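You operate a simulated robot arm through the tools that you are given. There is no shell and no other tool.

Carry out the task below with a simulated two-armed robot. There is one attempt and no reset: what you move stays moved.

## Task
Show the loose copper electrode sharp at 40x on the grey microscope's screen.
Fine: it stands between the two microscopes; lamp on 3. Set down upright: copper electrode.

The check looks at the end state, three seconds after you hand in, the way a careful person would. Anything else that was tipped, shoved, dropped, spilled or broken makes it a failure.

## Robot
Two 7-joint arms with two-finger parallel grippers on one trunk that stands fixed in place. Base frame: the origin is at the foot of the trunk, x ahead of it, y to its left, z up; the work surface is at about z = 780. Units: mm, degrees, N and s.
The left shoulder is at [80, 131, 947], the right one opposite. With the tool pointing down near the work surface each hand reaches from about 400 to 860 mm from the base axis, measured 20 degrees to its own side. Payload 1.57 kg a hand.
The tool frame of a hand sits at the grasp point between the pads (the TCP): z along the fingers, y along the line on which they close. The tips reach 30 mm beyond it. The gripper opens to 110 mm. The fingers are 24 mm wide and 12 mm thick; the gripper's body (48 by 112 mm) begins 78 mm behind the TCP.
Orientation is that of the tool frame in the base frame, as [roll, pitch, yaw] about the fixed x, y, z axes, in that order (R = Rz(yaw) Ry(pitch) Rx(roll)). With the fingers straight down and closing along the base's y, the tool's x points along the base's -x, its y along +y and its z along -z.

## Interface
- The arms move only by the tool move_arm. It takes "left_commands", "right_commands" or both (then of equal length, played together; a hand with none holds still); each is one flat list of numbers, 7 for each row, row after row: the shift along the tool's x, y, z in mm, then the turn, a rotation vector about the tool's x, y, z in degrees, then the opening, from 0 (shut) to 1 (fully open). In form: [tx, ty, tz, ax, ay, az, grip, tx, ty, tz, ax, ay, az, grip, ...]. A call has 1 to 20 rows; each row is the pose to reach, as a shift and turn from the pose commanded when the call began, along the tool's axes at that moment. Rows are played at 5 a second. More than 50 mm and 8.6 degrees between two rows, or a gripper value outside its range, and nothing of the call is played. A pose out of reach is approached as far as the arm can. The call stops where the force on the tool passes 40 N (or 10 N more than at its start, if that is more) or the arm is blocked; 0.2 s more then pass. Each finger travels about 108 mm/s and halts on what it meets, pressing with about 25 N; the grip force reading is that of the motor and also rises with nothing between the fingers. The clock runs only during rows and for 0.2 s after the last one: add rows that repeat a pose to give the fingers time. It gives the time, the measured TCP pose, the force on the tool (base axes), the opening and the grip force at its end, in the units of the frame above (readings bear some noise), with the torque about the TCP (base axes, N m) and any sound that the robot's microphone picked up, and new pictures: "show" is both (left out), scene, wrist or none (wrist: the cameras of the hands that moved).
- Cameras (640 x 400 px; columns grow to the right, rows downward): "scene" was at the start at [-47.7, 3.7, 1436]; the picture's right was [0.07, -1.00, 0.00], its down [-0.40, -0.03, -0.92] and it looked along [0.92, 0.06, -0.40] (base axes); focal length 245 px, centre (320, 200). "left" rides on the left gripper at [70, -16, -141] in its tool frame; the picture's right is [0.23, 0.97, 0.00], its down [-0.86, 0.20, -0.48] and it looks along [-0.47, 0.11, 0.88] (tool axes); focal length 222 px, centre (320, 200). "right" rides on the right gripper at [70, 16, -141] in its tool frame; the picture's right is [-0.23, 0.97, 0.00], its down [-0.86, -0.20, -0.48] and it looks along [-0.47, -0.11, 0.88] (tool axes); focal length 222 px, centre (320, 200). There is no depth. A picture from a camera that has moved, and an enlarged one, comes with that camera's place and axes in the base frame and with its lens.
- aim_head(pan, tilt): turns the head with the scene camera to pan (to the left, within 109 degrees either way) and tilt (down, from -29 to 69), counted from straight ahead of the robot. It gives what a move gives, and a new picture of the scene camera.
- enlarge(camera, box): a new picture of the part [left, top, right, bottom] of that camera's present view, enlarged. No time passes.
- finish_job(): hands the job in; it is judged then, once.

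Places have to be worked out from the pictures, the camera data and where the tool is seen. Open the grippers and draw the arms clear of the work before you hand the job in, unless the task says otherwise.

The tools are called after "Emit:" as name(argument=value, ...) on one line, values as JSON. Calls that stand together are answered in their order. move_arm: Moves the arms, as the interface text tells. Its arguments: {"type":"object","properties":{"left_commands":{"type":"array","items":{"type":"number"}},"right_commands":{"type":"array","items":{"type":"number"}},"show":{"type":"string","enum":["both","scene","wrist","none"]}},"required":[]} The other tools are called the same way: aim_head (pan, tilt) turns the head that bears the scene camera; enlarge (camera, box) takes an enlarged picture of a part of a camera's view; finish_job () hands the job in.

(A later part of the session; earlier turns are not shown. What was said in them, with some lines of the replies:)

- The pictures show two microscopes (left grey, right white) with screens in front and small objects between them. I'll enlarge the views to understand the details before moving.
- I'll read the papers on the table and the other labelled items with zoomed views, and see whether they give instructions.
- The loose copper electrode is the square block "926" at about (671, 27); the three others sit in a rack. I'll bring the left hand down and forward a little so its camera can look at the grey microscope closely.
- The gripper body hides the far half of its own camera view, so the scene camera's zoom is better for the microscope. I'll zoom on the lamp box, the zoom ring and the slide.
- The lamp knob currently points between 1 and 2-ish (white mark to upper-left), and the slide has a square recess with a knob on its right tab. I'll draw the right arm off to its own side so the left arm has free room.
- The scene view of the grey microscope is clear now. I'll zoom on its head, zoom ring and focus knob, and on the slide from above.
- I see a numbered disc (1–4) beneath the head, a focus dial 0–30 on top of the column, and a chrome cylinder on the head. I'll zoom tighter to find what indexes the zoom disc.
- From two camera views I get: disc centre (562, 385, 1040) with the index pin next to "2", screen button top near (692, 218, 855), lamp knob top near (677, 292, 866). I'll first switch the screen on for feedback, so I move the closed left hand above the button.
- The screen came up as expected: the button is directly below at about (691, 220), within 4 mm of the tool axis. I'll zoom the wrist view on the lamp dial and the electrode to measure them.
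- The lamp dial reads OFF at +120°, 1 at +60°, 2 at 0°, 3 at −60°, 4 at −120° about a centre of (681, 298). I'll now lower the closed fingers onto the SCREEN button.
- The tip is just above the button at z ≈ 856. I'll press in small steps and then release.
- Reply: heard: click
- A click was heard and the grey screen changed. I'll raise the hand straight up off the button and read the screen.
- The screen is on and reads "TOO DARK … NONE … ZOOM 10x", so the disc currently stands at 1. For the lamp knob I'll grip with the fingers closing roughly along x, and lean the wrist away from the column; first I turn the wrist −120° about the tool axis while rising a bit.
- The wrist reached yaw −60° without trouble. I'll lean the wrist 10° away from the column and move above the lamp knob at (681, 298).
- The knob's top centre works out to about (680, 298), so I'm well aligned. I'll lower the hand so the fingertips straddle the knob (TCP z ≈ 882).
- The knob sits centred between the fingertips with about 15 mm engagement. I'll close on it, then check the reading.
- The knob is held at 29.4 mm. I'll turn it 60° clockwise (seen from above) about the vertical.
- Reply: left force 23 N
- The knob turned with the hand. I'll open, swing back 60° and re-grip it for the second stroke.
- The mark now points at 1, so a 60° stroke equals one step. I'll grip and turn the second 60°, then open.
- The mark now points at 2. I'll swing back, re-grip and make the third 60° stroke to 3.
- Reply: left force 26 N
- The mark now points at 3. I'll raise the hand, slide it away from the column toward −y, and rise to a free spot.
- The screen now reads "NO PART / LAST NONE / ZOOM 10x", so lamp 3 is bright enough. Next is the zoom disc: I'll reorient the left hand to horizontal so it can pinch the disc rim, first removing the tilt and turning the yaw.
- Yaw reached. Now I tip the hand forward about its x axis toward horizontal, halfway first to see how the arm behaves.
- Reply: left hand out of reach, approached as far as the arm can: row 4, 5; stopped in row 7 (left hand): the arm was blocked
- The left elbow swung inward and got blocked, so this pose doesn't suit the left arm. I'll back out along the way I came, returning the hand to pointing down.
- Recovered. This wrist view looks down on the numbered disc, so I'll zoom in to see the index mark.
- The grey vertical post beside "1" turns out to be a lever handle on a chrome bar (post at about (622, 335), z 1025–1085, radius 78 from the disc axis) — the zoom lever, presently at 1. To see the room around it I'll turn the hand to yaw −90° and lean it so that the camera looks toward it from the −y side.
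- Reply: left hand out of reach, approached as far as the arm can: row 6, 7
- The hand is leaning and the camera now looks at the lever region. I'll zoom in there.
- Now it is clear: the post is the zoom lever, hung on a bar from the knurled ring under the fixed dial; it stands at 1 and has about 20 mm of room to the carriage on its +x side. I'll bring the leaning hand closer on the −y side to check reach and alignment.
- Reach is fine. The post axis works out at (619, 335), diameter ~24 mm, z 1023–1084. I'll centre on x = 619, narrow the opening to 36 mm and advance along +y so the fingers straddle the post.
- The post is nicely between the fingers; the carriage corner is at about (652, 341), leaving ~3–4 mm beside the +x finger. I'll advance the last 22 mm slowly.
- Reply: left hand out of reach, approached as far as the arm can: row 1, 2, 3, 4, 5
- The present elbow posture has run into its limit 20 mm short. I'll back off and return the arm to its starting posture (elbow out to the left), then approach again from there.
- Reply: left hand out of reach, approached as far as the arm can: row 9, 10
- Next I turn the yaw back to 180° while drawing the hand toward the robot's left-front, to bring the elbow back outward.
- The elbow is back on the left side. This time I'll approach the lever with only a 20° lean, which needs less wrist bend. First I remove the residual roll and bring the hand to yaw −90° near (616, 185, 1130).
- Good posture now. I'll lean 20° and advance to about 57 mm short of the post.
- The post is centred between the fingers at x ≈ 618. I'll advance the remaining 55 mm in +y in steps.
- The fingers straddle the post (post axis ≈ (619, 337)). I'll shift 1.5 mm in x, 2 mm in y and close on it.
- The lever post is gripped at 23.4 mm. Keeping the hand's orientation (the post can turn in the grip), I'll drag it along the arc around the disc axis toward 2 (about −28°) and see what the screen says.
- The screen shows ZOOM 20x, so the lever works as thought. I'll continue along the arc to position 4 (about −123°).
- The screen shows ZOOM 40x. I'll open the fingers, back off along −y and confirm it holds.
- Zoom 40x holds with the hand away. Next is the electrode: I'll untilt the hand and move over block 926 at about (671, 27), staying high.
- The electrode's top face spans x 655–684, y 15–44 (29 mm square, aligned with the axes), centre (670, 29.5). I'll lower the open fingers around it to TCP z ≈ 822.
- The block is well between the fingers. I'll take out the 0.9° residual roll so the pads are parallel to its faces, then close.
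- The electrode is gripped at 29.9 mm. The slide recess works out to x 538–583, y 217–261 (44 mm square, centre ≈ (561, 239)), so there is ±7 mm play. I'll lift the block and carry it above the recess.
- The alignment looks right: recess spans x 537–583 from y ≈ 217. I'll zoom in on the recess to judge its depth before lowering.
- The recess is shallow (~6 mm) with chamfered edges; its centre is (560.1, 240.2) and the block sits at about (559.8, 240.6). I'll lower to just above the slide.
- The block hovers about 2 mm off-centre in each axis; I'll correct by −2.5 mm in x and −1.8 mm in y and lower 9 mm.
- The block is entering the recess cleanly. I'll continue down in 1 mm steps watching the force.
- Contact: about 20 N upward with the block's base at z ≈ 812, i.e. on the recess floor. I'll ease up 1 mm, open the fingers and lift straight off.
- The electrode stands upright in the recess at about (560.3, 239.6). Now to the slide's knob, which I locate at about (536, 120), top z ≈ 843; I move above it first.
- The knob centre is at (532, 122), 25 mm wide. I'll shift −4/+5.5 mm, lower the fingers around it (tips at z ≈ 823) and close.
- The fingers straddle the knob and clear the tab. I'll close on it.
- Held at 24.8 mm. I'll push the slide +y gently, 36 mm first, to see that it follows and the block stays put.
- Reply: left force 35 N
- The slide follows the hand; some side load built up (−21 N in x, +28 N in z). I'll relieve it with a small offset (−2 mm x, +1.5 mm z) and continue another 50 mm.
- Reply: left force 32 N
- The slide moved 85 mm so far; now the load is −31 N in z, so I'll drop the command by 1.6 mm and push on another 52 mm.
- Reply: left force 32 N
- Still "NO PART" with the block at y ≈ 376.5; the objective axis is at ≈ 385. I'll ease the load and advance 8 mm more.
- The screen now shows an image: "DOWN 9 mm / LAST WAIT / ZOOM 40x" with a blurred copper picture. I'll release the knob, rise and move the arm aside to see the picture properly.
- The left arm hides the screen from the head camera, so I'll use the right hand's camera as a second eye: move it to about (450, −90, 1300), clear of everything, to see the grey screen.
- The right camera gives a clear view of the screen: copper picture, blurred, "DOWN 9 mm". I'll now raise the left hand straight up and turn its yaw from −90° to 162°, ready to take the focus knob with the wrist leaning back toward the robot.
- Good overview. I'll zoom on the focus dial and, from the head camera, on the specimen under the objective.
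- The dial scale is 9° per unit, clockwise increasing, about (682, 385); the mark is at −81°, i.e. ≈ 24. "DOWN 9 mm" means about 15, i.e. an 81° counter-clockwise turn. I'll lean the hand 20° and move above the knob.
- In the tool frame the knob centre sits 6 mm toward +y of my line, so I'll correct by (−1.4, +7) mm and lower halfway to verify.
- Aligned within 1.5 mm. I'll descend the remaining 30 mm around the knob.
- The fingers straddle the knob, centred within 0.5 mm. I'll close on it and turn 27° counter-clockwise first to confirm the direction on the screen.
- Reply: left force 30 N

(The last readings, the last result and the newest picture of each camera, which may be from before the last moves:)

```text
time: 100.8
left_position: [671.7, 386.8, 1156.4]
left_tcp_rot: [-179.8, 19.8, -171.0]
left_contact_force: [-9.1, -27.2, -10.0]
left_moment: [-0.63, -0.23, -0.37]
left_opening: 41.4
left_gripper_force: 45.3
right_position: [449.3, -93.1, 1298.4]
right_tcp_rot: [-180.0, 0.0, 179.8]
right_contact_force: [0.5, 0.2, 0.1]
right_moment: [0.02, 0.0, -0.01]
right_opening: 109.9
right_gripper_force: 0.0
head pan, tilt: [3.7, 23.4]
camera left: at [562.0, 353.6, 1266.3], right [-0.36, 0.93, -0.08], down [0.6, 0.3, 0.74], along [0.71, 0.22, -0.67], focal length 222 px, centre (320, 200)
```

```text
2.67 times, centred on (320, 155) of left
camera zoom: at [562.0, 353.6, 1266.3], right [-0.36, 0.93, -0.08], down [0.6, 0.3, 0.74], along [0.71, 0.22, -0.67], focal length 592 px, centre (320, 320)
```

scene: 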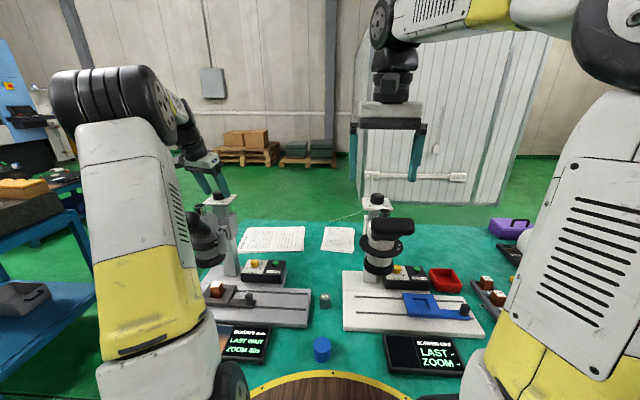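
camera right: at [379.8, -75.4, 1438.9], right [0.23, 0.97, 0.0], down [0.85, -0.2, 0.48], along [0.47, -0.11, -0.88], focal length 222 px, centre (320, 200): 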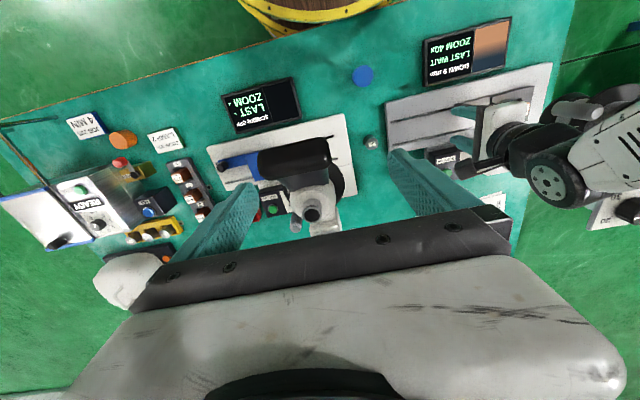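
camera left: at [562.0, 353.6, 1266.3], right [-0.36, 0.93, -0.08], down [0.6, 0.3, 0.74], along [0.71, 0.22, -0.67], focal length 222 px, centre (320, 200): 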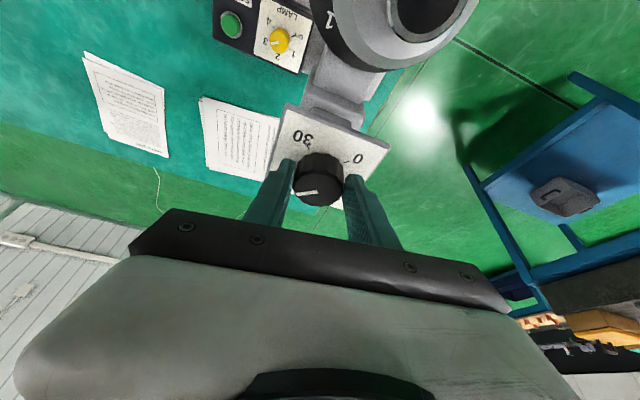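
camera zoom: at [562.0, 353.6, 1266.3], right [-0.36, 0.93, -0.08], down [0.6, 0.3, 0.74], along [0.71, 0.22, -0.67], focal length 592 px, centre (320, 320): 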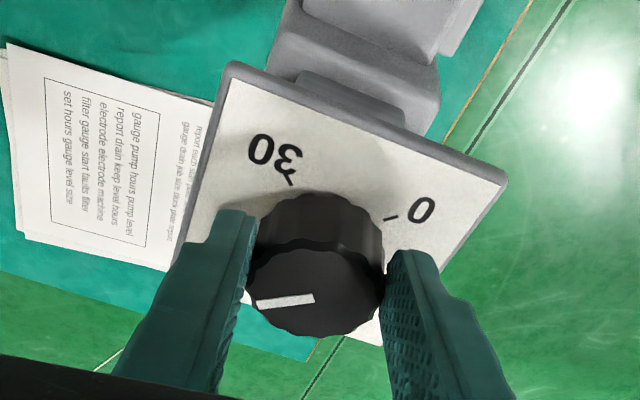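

The screen now says "DOWN 6 mm": 27° CCW gave 3 mm, direction correct. A −27 N side load tells me my pivot guess is off (the knob axis is nearer (685, 390)), so I'll open and re-measure before continuing.

Emit:
move_arm(left_commands=[0, 0, 0, 0, 0, 0, 0.5, 0, 0, 0, 0, 0, 0, 0.6, 0, 0, 0, 0, 0, 0, 0.6], show="wrist")

Emit:
enlarge(camera="left", box=[220, 80, 420, 230])

Emit:
enlarge(camera="scene", box=[190, 160, 250, 220])

```text
time: 101.6
left_position: [670.2, 393.3, 1156.8]
left_tcp_rot: [179.9, 20.0, -170.9]
left_contact_force: [-0.5, 0.0, 0.3]
left_moment: [0.0, 0.06, 0.02]
left_opening: 66.2
left_gripper_force: 0.1
right_position: [449.9, -91.0, 1298.6]
right_tcp_rot: [180.0, 0.1, 180.0]
right_contact_force: [0.2, 0.5, 0.5]
right_moment: [0.0, 0.0, -0.01]
right_opening: 110.1
right_gripper_force: 0.1
head pan, tilt: [3.7, 23.4]
camera left: at [561.5, 358.3, 1266.8], right [-0.37, 0.93, -0.08], down [0.6, 0.3, 0.74], along [0.71, 0.23, -0.67], focal length 222 px, centre (320, 200)
```

left: 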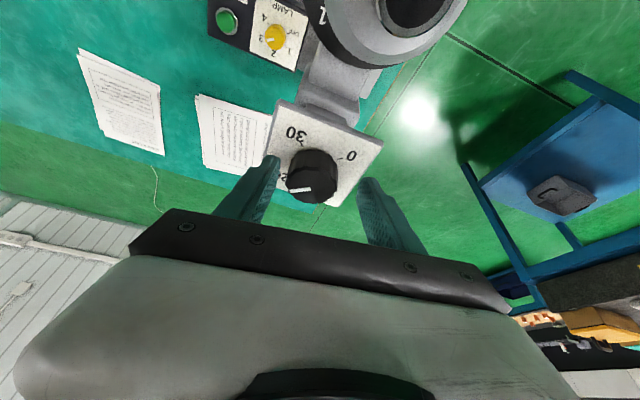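

```text
2.67 times, centred on (320, 155) of left
camera zoom: at [561.5, 358.3, 1266.8], right [-0.37, 0.93, -0.08], down [0.6, 0.3, 0.74], along [0.71, 0.23, -0.67], focal length 592 px, centre (320, 320)
```

zoom: 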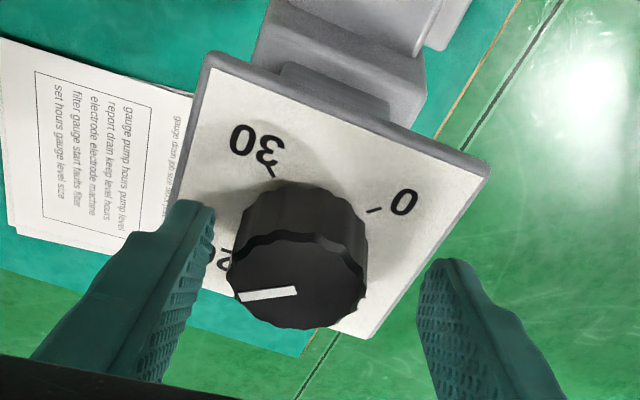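

```text
6.67 times, centred on (220, 190) of scene
camera zoom: at [-47.6, 3.8, 1436.0], right [0.07, -1.0, 0.0], down [-0.4, -0.03, -0.92], along [0.92, 0.06, -0.4], focal length 1633 px, centre (987, 267)
```

zoom: 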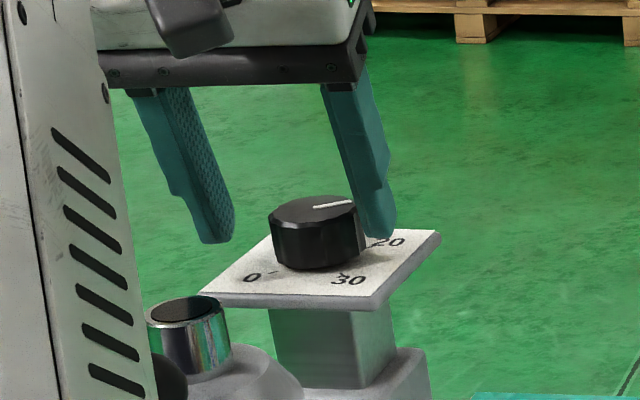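

Free pose shows the knob centre 6 mm off toward the −y finger and 9.6 mm ahead of the TCP. I'll shift 6 mm, re-grip, and turn about that corrected pivot by 47°.

Emit:
move_arm(left_commands=[0, -3, 0, 0, 0, 0, 0.6, 0, -6, 0, 0, 0, 0, 0.6, 0, -6, 0, 0, 0, 0, 0.45, 0, -6, 0, 0, 0, 0, 0.33, 0, -6, 0, 0, 0, 0, 0.33], show="wrist")

Emit:
enlarge(camera="left", box=[220, 80, 420, 230])

```text
time: 102.8
left_position: [671.7, 388.1, 1157.1]
left_tcp_rot: [-180.0, 19.9, -170.9]
left_contact_force: [0.1, 3.7, 0.5]
left_moment: [0.1, -0.17, 0.03]
left_opening: 41.4
left_gripper_force: 44.5
right_position: [450.1, -90.2, 1298.9]
right_tcp_rot: [-180.0, 0.0, 179.8]
right_contact_force: [0.0, -0.1, 0.5]
right_moment: [0.01, 0.02, 0.01]
right_opening: 110.1
right_gripper_force: 0.0
head pan, tilt: [3.7, 23.4]
camera left: at [562.2, 352.6, 1266.7], right [-0.37, 0.93, -0.08], down [0.6, 0.3, 0.74], along [0.71, 0.22, -0.67], focal length 222 px, centre (320, 200)
```

left: 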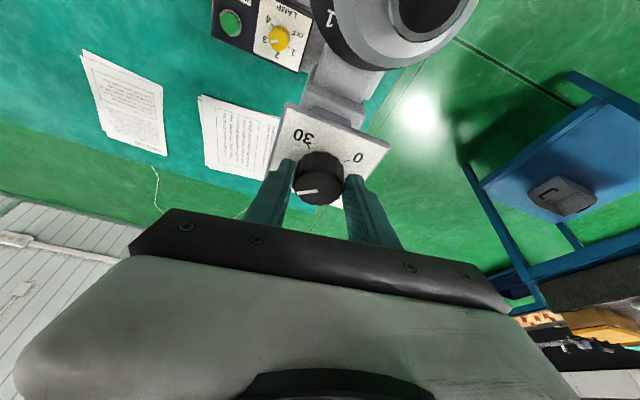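

```text
2.67 times, centred on (320, 155) of left
camera zoom: at [562.2, 352.6, 1266.7], right [-0.37, 0.93, -0.08], down [0.6, 0.3, 0.74], along [0.71, 0.22, -0.67], focal length 592 px, centre (320, 320)
```

zoom: 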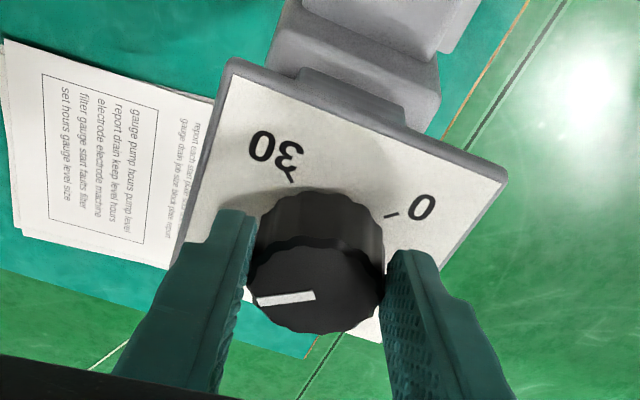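

Gripped with almost no side load. I'll turn a further 27° counter-clockwise (pivot 14 mm ahead of TCP).

Emit:
move_arm(left_commands=[-0.1, -1.65, 0, -2.31, 0, -6.34, 0.33, -0.4, -3.3, 0.1, -4.62, 0, -12.69, 0.33, -0.8, -4.85, 0.3, -6.93, 0, -19.03, 0.33, -1.4, -6.4, 0.5, -9.23, 0, -25.4, 0.33, -1.4, -6.4, 0.5, -9.23, 0, -25.4, 0.33], show="wrist")

Emit:
enlarge(camera="right", box=[400, 20, 520, 100])

```text
time: 104.0
left_position: [675.1, 382.2, 1157.6]
left_tcp_rot: [-180.0, 19.9, -143.8]
left_contact_force: [-1.0, 8.1, -3.9]
left_moment: [-0.04, 0.39, 0.15]
left_opening: 41.3
left_gripper_force: 44.8
right_position: [450.0, -91.4, 1298.0]
right_tcp_rot: [-180.0, 0.1, 179.9]
right_contact_force: [0.1, 0.0, 0.8]
right_moment: [0.01, 0.01, -0.01]
right_opening: 110.0
right_gripper_force: 0.1
head pan, tilt: [3.7, 23.4]
camera left: at [592.6, 300.1, 1266.8], right [-0.75, 0.66, -0.08], down [0.4, 0.54, 0.74], along [0.53, 0.52, -0.67], focal length 222 px, centre (320, 200)
```

left: 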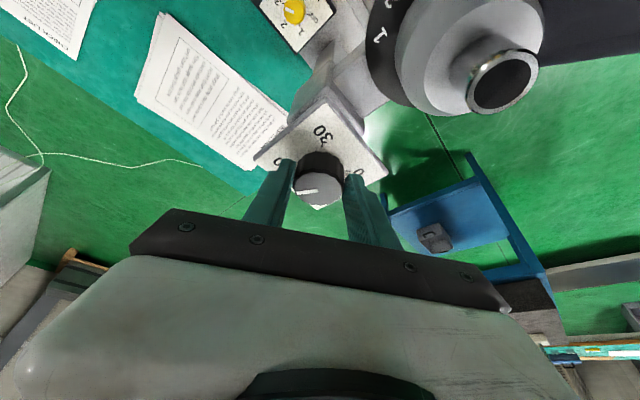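

```text
5.00 times, centred on (460, 60) of right
camera zoom: at [379.9, -75.2, 1439.0], right [0.23, 0.97, 0.0], down [0.85, -0.2, 0.48], along [0.47, -0.11, -0.88], focal length 1111 px, centre (-380, 900)
```

zoom: 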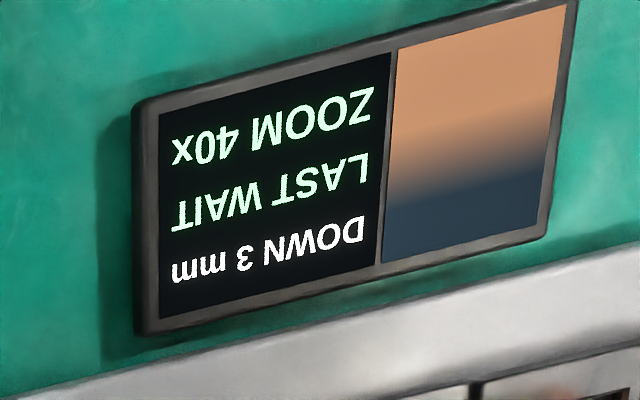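

"DOWN 3 mm" with little side load. I'll turn another 22.5°.

Emit:
move_arm(left_commands=[-0.1, -1.7, 0, -2.57, 0, -7.05, 0.33, -0.4, -3.4, 0.15, -5.13, 0, -14.1, 0.33, -0.9, -5, 0.3, -7.7, 0, -21.15, 0.33, -0.9, -5, 0.3, -7.7, 0, -21.15, 0.33], show="wrist")

Emit:
enlarge(camera="right", box=[400, 20, 520, 100])

```text
time: 105.0
left_position: [677.1, 377.1, 1155.7]
left_tcp_rot: [179.9, 19.9, -121.3]
left_contact_force: [-3.4, 8.8, -4.8]
left_moment: [0.49, 0.08, 0.13]
left_opening: 41.1
left_gripper_force: 45.2
right_position: [449.8, -90.5, 1297.0]
right_tcp_rot: [180.0, 0.0, 179.9]
right_contact_force: [0.5, 0.1, 0.2]
right_moment: [0.0, 0.0, 0.0]
right_opening: 109.9
right_gripper_force: 0.0
head pan, tilt: [3.7, 23.4]
camera left: at [633.9, 271.0, 1266.9], right [-0.94, 0.32, -0.08], down [0.16, 0.65, 0.74], along [0.29, 0.69, -0.67], focal length 222 px, centre (320, 200)
```

left: 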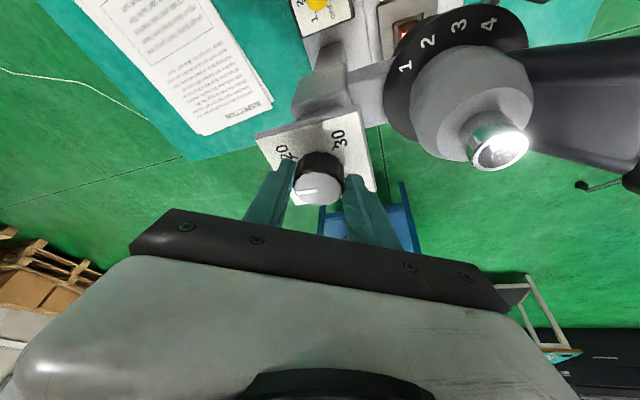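

```text
5.00 times, centred on (460, 60) of right
camera zoom: at [379.7, -75.2, 1439.0], right [0.23, 0.97, 0.0], down [0.85, -0.2, 0.48], along [0.47, -0.11, -0.88], focal length 1111 px, centre (-380, 900)
```

zoom: 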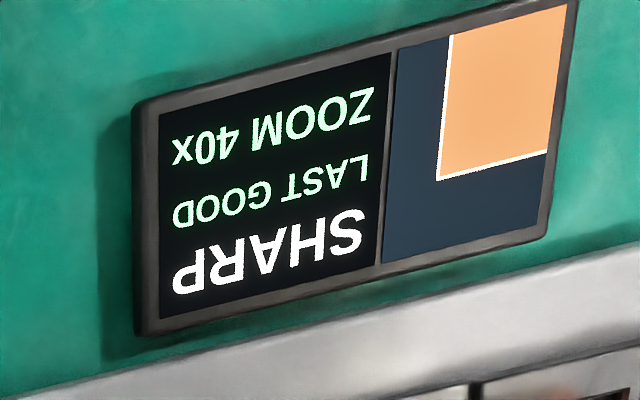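

The screen says "SHARP / LAST GOOD / ZOOM 40x" with a crisp copper corner. To sit nearer the middle of the sharp range (81° total estimated, 76.5° done) I'll add 4° and check it stays sharp.

Emit:
move_arm(left_commands=[0, -0.45, 0, -0.68, 0, -1.88, 0.33, 0, -0.9, 0, -1.37, 0, -3.76, 0.33, 0, -0.9, 0, -1.37, 0, -3.76, 0.33], show="none")

Emit:
enlarge(camera="right", box=[400, 20, 520, 100])

```text
time: 105.8
left_position: [679.8, 376.9, 1156.1]
left_tcp_rot: [179.9, 20.0, -117.2]
left_contact_force: [-6.3, 8.4, -12.7]
left_moment: [0.16, 0.0, 0.13]
left_opening: 41.2
left_gripper_force: 44.2
right_position: [450.9, -91.4, 1297.9]
right_tcp_rot: [-179.9, 0.1, 179.9]
right_contact_force: [-0.2, 0.5, 0.1]
right_moment: [-0.01, -0.01, -0.04]
right_opening: 109.7
right_gripper_force: 0.1
head pan, tilt: [3.7, 23.4]
```

```text
5.00 times, centred on (460, 60) of right
camera zoom: at [379.8, -75.1, 1439.0], right [0.23, 0.97, 0.0], down [0.85, -0.2, 0.48], along [0.47, -0.11, -0.88], focal length 1111 px, centre (-380, 900)
```

zoom: 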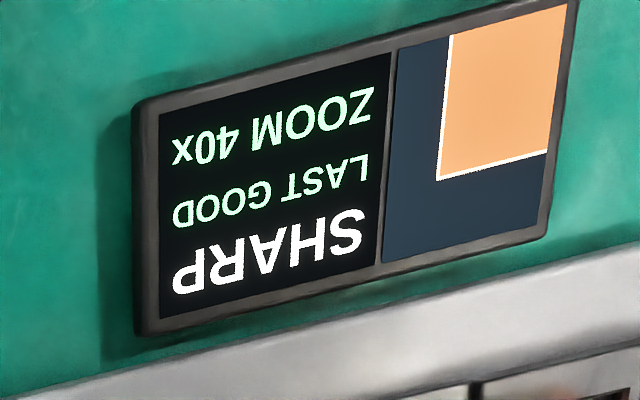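

Still sharp. I'll open the fingers and lift straight up off the knob.

Emit:
move_arm(left_commands=[0, 0, 0, 0, 0, 0, 0.45, 0, 0, 0, 0, 0, 0, 0.6, -3.4, 0, -9.4, 0, 0, 0, 0.6, -10.3, 0, -28.2, 0, 0, 0, 0.6, -20.5, 0, -56.4, 0, 0, 0, 0.6, -34, 0, -94, 0, 0, 0, 0.6, -34, 0, -94, 0, 0, 0, 0.6], show="both")

Emit:
enlarge(camera="right", box=[400, 20, 520, 100])

Emit:
enlarge(camera="left", box=[220, 40, 560, 240])

```text
time: 107.4
left_position: [678.7, 376.2, 1257.6]
left_tcp_rot: [180.0, 20.1, -117.4]
left_contact_force: [-1.2, -0.1, 0.0]
left_moment: [-0.03, 0.01, 0.0]
left_opening: 66.1
left_gripper_force: 0.1
right_position: [449.7, -91.5, 1298.3]
right_tcp_rot: [179.9, 0.0, 179.8]
right_contact_force: [0.8, 0.1, 0.4]
right_moment: [-0.02, 0.01, 0.02]
right_opening: 110.1
right_gripper_force: 0.1
head pan, tilt: [3.7, 23.4]
camera left: at [640.9, 267.2, 1368.5], right [-0.96, 0.26, -0.08], down [0.12, 0.66, 0.74], along [0.24, 0.71, -0.67], focal length 222 px, centre (320, 200)
```

scene: 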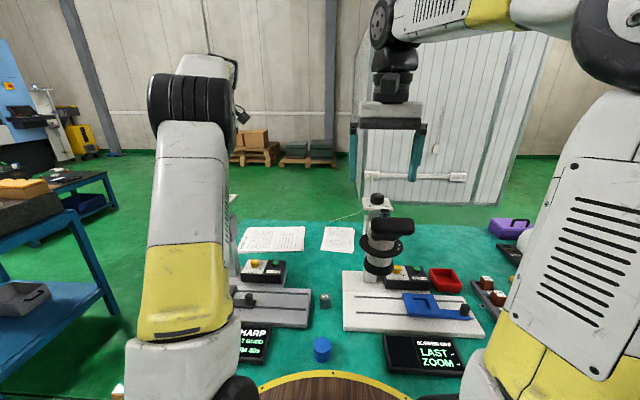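
left: 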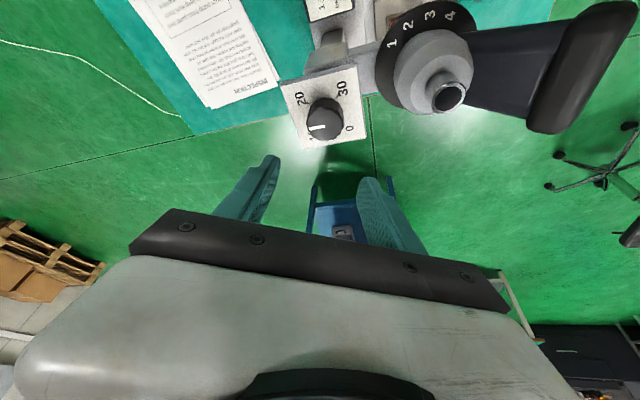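

```text
5.00 times, centred on (460, 60) of right
camera zoom: at [379.7, -75.8, 1439.0], right [0.23, 0.97, 0.0], down [0.85, -0.2, 0.48], along [0.47, -0.11, -0.88], focal length 1111 px, centre (-380, 900)
```

zoom: 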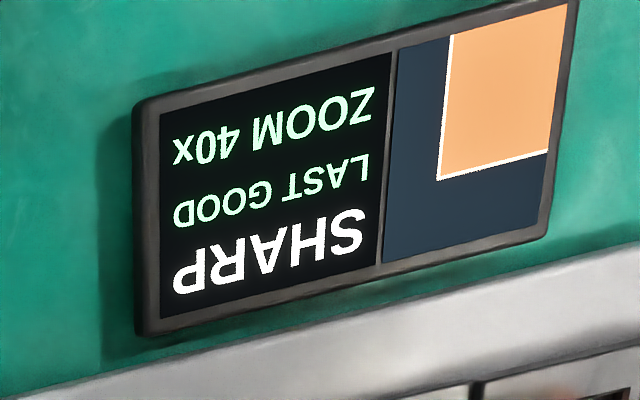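

```text
1.88 times, centred on (390, 140) of left
camera zoom: at [640.9, 267.2, 1368.5], right [-0.96, 0.26, -0.08], down [0.12, 0.66, 0.74], along [0.24, 0.71, -0.67], focal length 418 px, centre (188, 313)
```

zoom: 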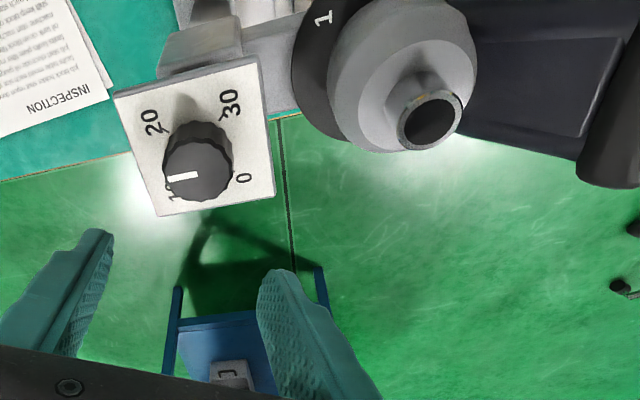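

Still SHARP / GOOD / 40x with the hand off the knob, dial at about 15. Now I'll withdraw the left hand up and back, away from the microscope, and straighten it.

Emit:
move_arm(left_commands=[28, 10.7, -21, 0, 0, 0, 0.6, 56.5, 21.4, -42, 0, 0, 0, 0.6, 85, 32, -63, 0, 0, 0, 0.6, 113, 43, -84, 0, 0, 0, 0.6, 141, 53.5, -105, 0, 0, 0, 0.6, 169.5, 64.2, -125.5, 0, 0, 0, 0.6, 169.5, 64.2, -125.5, 0, 7, 0, 0.8, 169.5, 64.2, -125.5, 0, 14, 0, 1, 169.5, 64.2, -125.5, 0, 20, 0, 1, 169.5, 64.2, -125.5, 0, 20, 0, 1], show="scene")

```text
time: 109.6
left_position: [529.1, 228.0, 1317.6]
left_tcp_rot: [-179.8, 0.0, -117.4]
left_contact_force: [0.1, 0.7, 0.5]
left_moment: [0.03, -0.02, -0.05]
left_opening: 110.4
left_gripper_force: 0.0
right_position: [449.8, -91.8, 1298.1]
right_tcp_rot: [-179.9, 0.0, 179.9]
right_contact_force: [0.6, -0.6, 0.4]
right_moment: [0.0, 0.01, 0.0]
right_opening: 110.1
right_gripper_force: 0.1
head pan, tilt: [3.7, 23.4]
```

scene: 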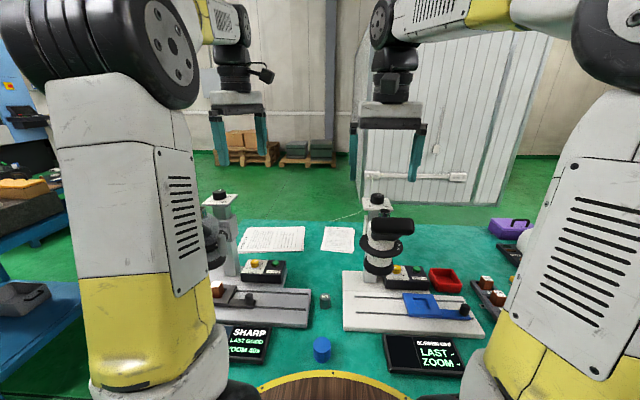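

Everything looks right from here. I'll return both arms to their parked places to the sides.

Emit:
move_arm(left_commands=[-7.1, 30.3, -7.8, 0, 0, 7.8, 1, -14.2, 60.6, -15.5, 0, 0, 15.7, 1, -21.3, 90.9, -23.3, 0, 0, 23.5, 1, -28.4, 121.2, -31, 0, 0, 31.3, 1, -35.5, 151.5, -38.8, 0, 0, 39.1, 1, -42.6, 181.8, -46.5, 0, 0, 47, 1, -49.7, 212.1, -54.3, 0, 0, 54.8, 1, -56.8, 242.4, -62, 0, 0, 62.6, 1, -56.8, 242.4, -62, 0, 0, 62.6, 1], right_commands=[7.5, -28.4, -7.4, 0, 0, 0, 1, 15, -56.8, -14.8, 0, 0, 0, 1, 22.5, -85, -22, 0, 0, 0, 1, 30, -113.5, -29.5, 0, 0, 0, 1, 37.5, -142, -37, 0, 0, 0, 1, 45, -170, -44, 0, 0, 0, 1, 52.5, -198.6, -51.6, 0, 0, 0, 1, 60, -227, -59, 0, 0, 0, 1, 60, -227, -59, 0, 0, 0, 1], show="both")

Emit:
enlarge(camera="scene", box=[150, 180, 350, 380])

Emit:
enlarge(camera="scene", box=[190, 310, 290, 380])

Emit:
enlarge(camera="scene", box=[200, 255, 300, 325])

```text
time: 111.6
left_position: [341.7, 386.8, 1381.8]
left_tcp_rot: [180.0, 0.1, -179.9]
left_contact_force: [-0.1, -0.1, 0.0]
left_moment: [0.0, -0.01, 0.0]
left_opening: 110.0
left_gripper_force: 0.1
right_position: [389.7, -318.0, 1355.4]
right_tcp_rot: [179.9, -0.1, 179.9]
right_contact_force: [0.2, -0.7, -0.7]
right_moment: [-0.03, 0.01, 0.01]
right_opening: 110.2
right_gripper_force: 0.1
head pan, tilt: [3.7, 23.4]
camera right: at [319.0, -302.8, 1497.4], right [0.23, 0.97, 0.0], down [0.85, -0.2, 0.48], along [0.47, -0.11, -0.88], focal length 222 px, centre (320, 200)
camera left: at [272.9, 370.5, 1523.5], right [-0.23, 0.97, 0.0], down [0.86, 0.2, 0.48], along [0.47, 0.11, -0.88], focal length 222 px, centre (320, 200)
```

scene: 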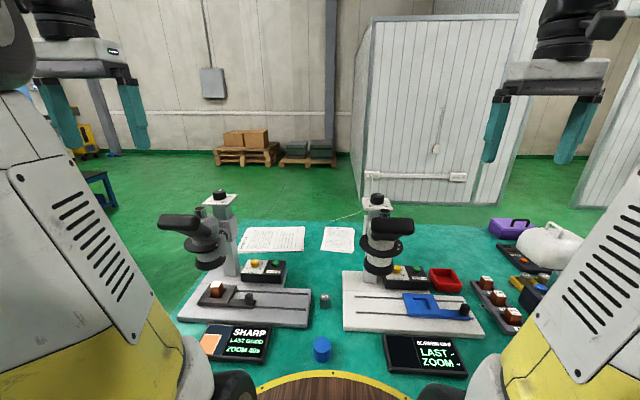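
right: 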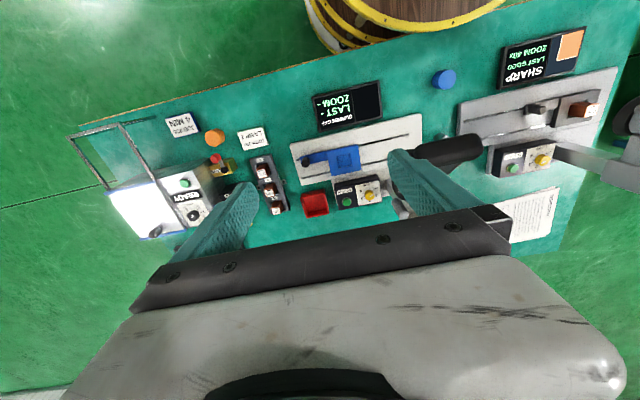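
left: 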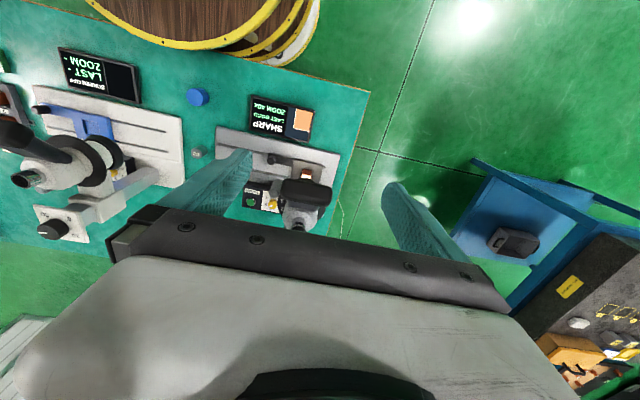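

```text
2.00 times, centred on (250, 280) of scene
camera zoom: at [-47.8, 3.7, 1436.0], right [0.07, -1.0, 0.0], down [-0.4, -0.03, -0.92], along [0.92, 0.06, -0.4], focal length 490 px, centre (460, 40)
```

zoom: 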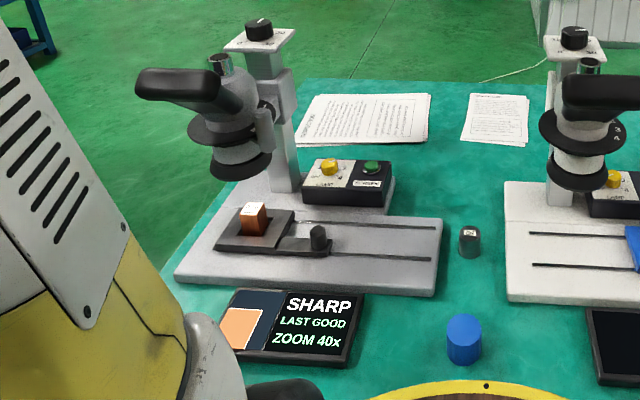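

```text
5.71 times, centred on (240, 345) of scene
camera zoom: at [-47.8, 3.7, 1436.0], right [0.07, -1.0, 0.0], down [-0.4, -0.03, -0.92], along [0.92, 0.06, -0.4], focal length 1400 px, centre (777, -629)
```

zoom: 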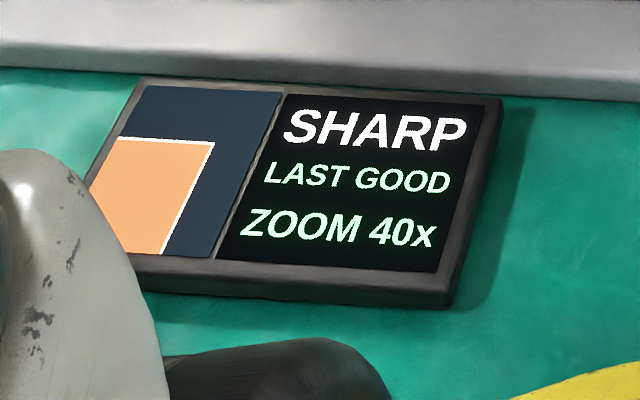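

```text
5.71 times, centred on (250, 290) of scene
camera zoom: at [-47.8, 3.7, 1436.0], right [0.07, -1.0, 0.0], down [-0.4, -0.03, -0.92], along [0.92, 0.06, -0.4], focal length 1400 px, centre (720, -314)
```

zoom: 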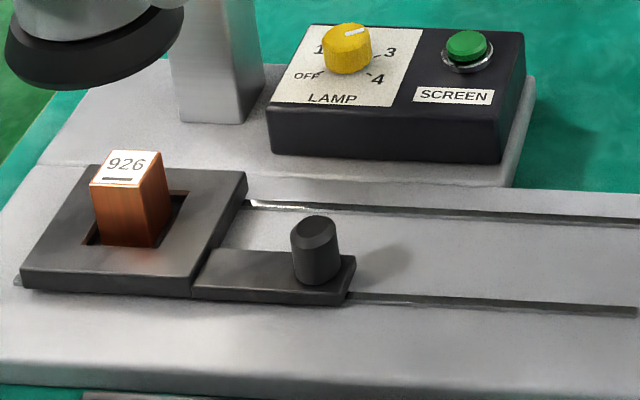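

All checks hold with both arms parked and open: the grey screen reads SHARP / LAST GOOD / ZOOM 40x, the lamp points at 3, electrode 926 stands upright in the slide under the objective, and the other objects are where they were. I hand the job in.

Emit:
finish_job()

```text
The job is handed in.
```

The grey microscope's screen now shows the loose copper electrode (926) sharp at 40x. When I handed in, it read "SHARP / LAST GOOD / ZOOM 40x". I have not seen the result of the check itself.

- **Electrode:** it stands upright in the slide's recess under the objective. The picture shows one corner of it rather than a centred view.
- **Settings:** the lamp is on 3, the zoom lever is at 4, and the focus dial is at about 15.
- **Everything else:** in the last pictures nothing else was tipped or moved. Both grippers are open and the arms are parked to the sides.

Partway through, the left arm swung inward and was blocked. It may have lightly touched the right arm, and I backed it out with no change to anything on the table.
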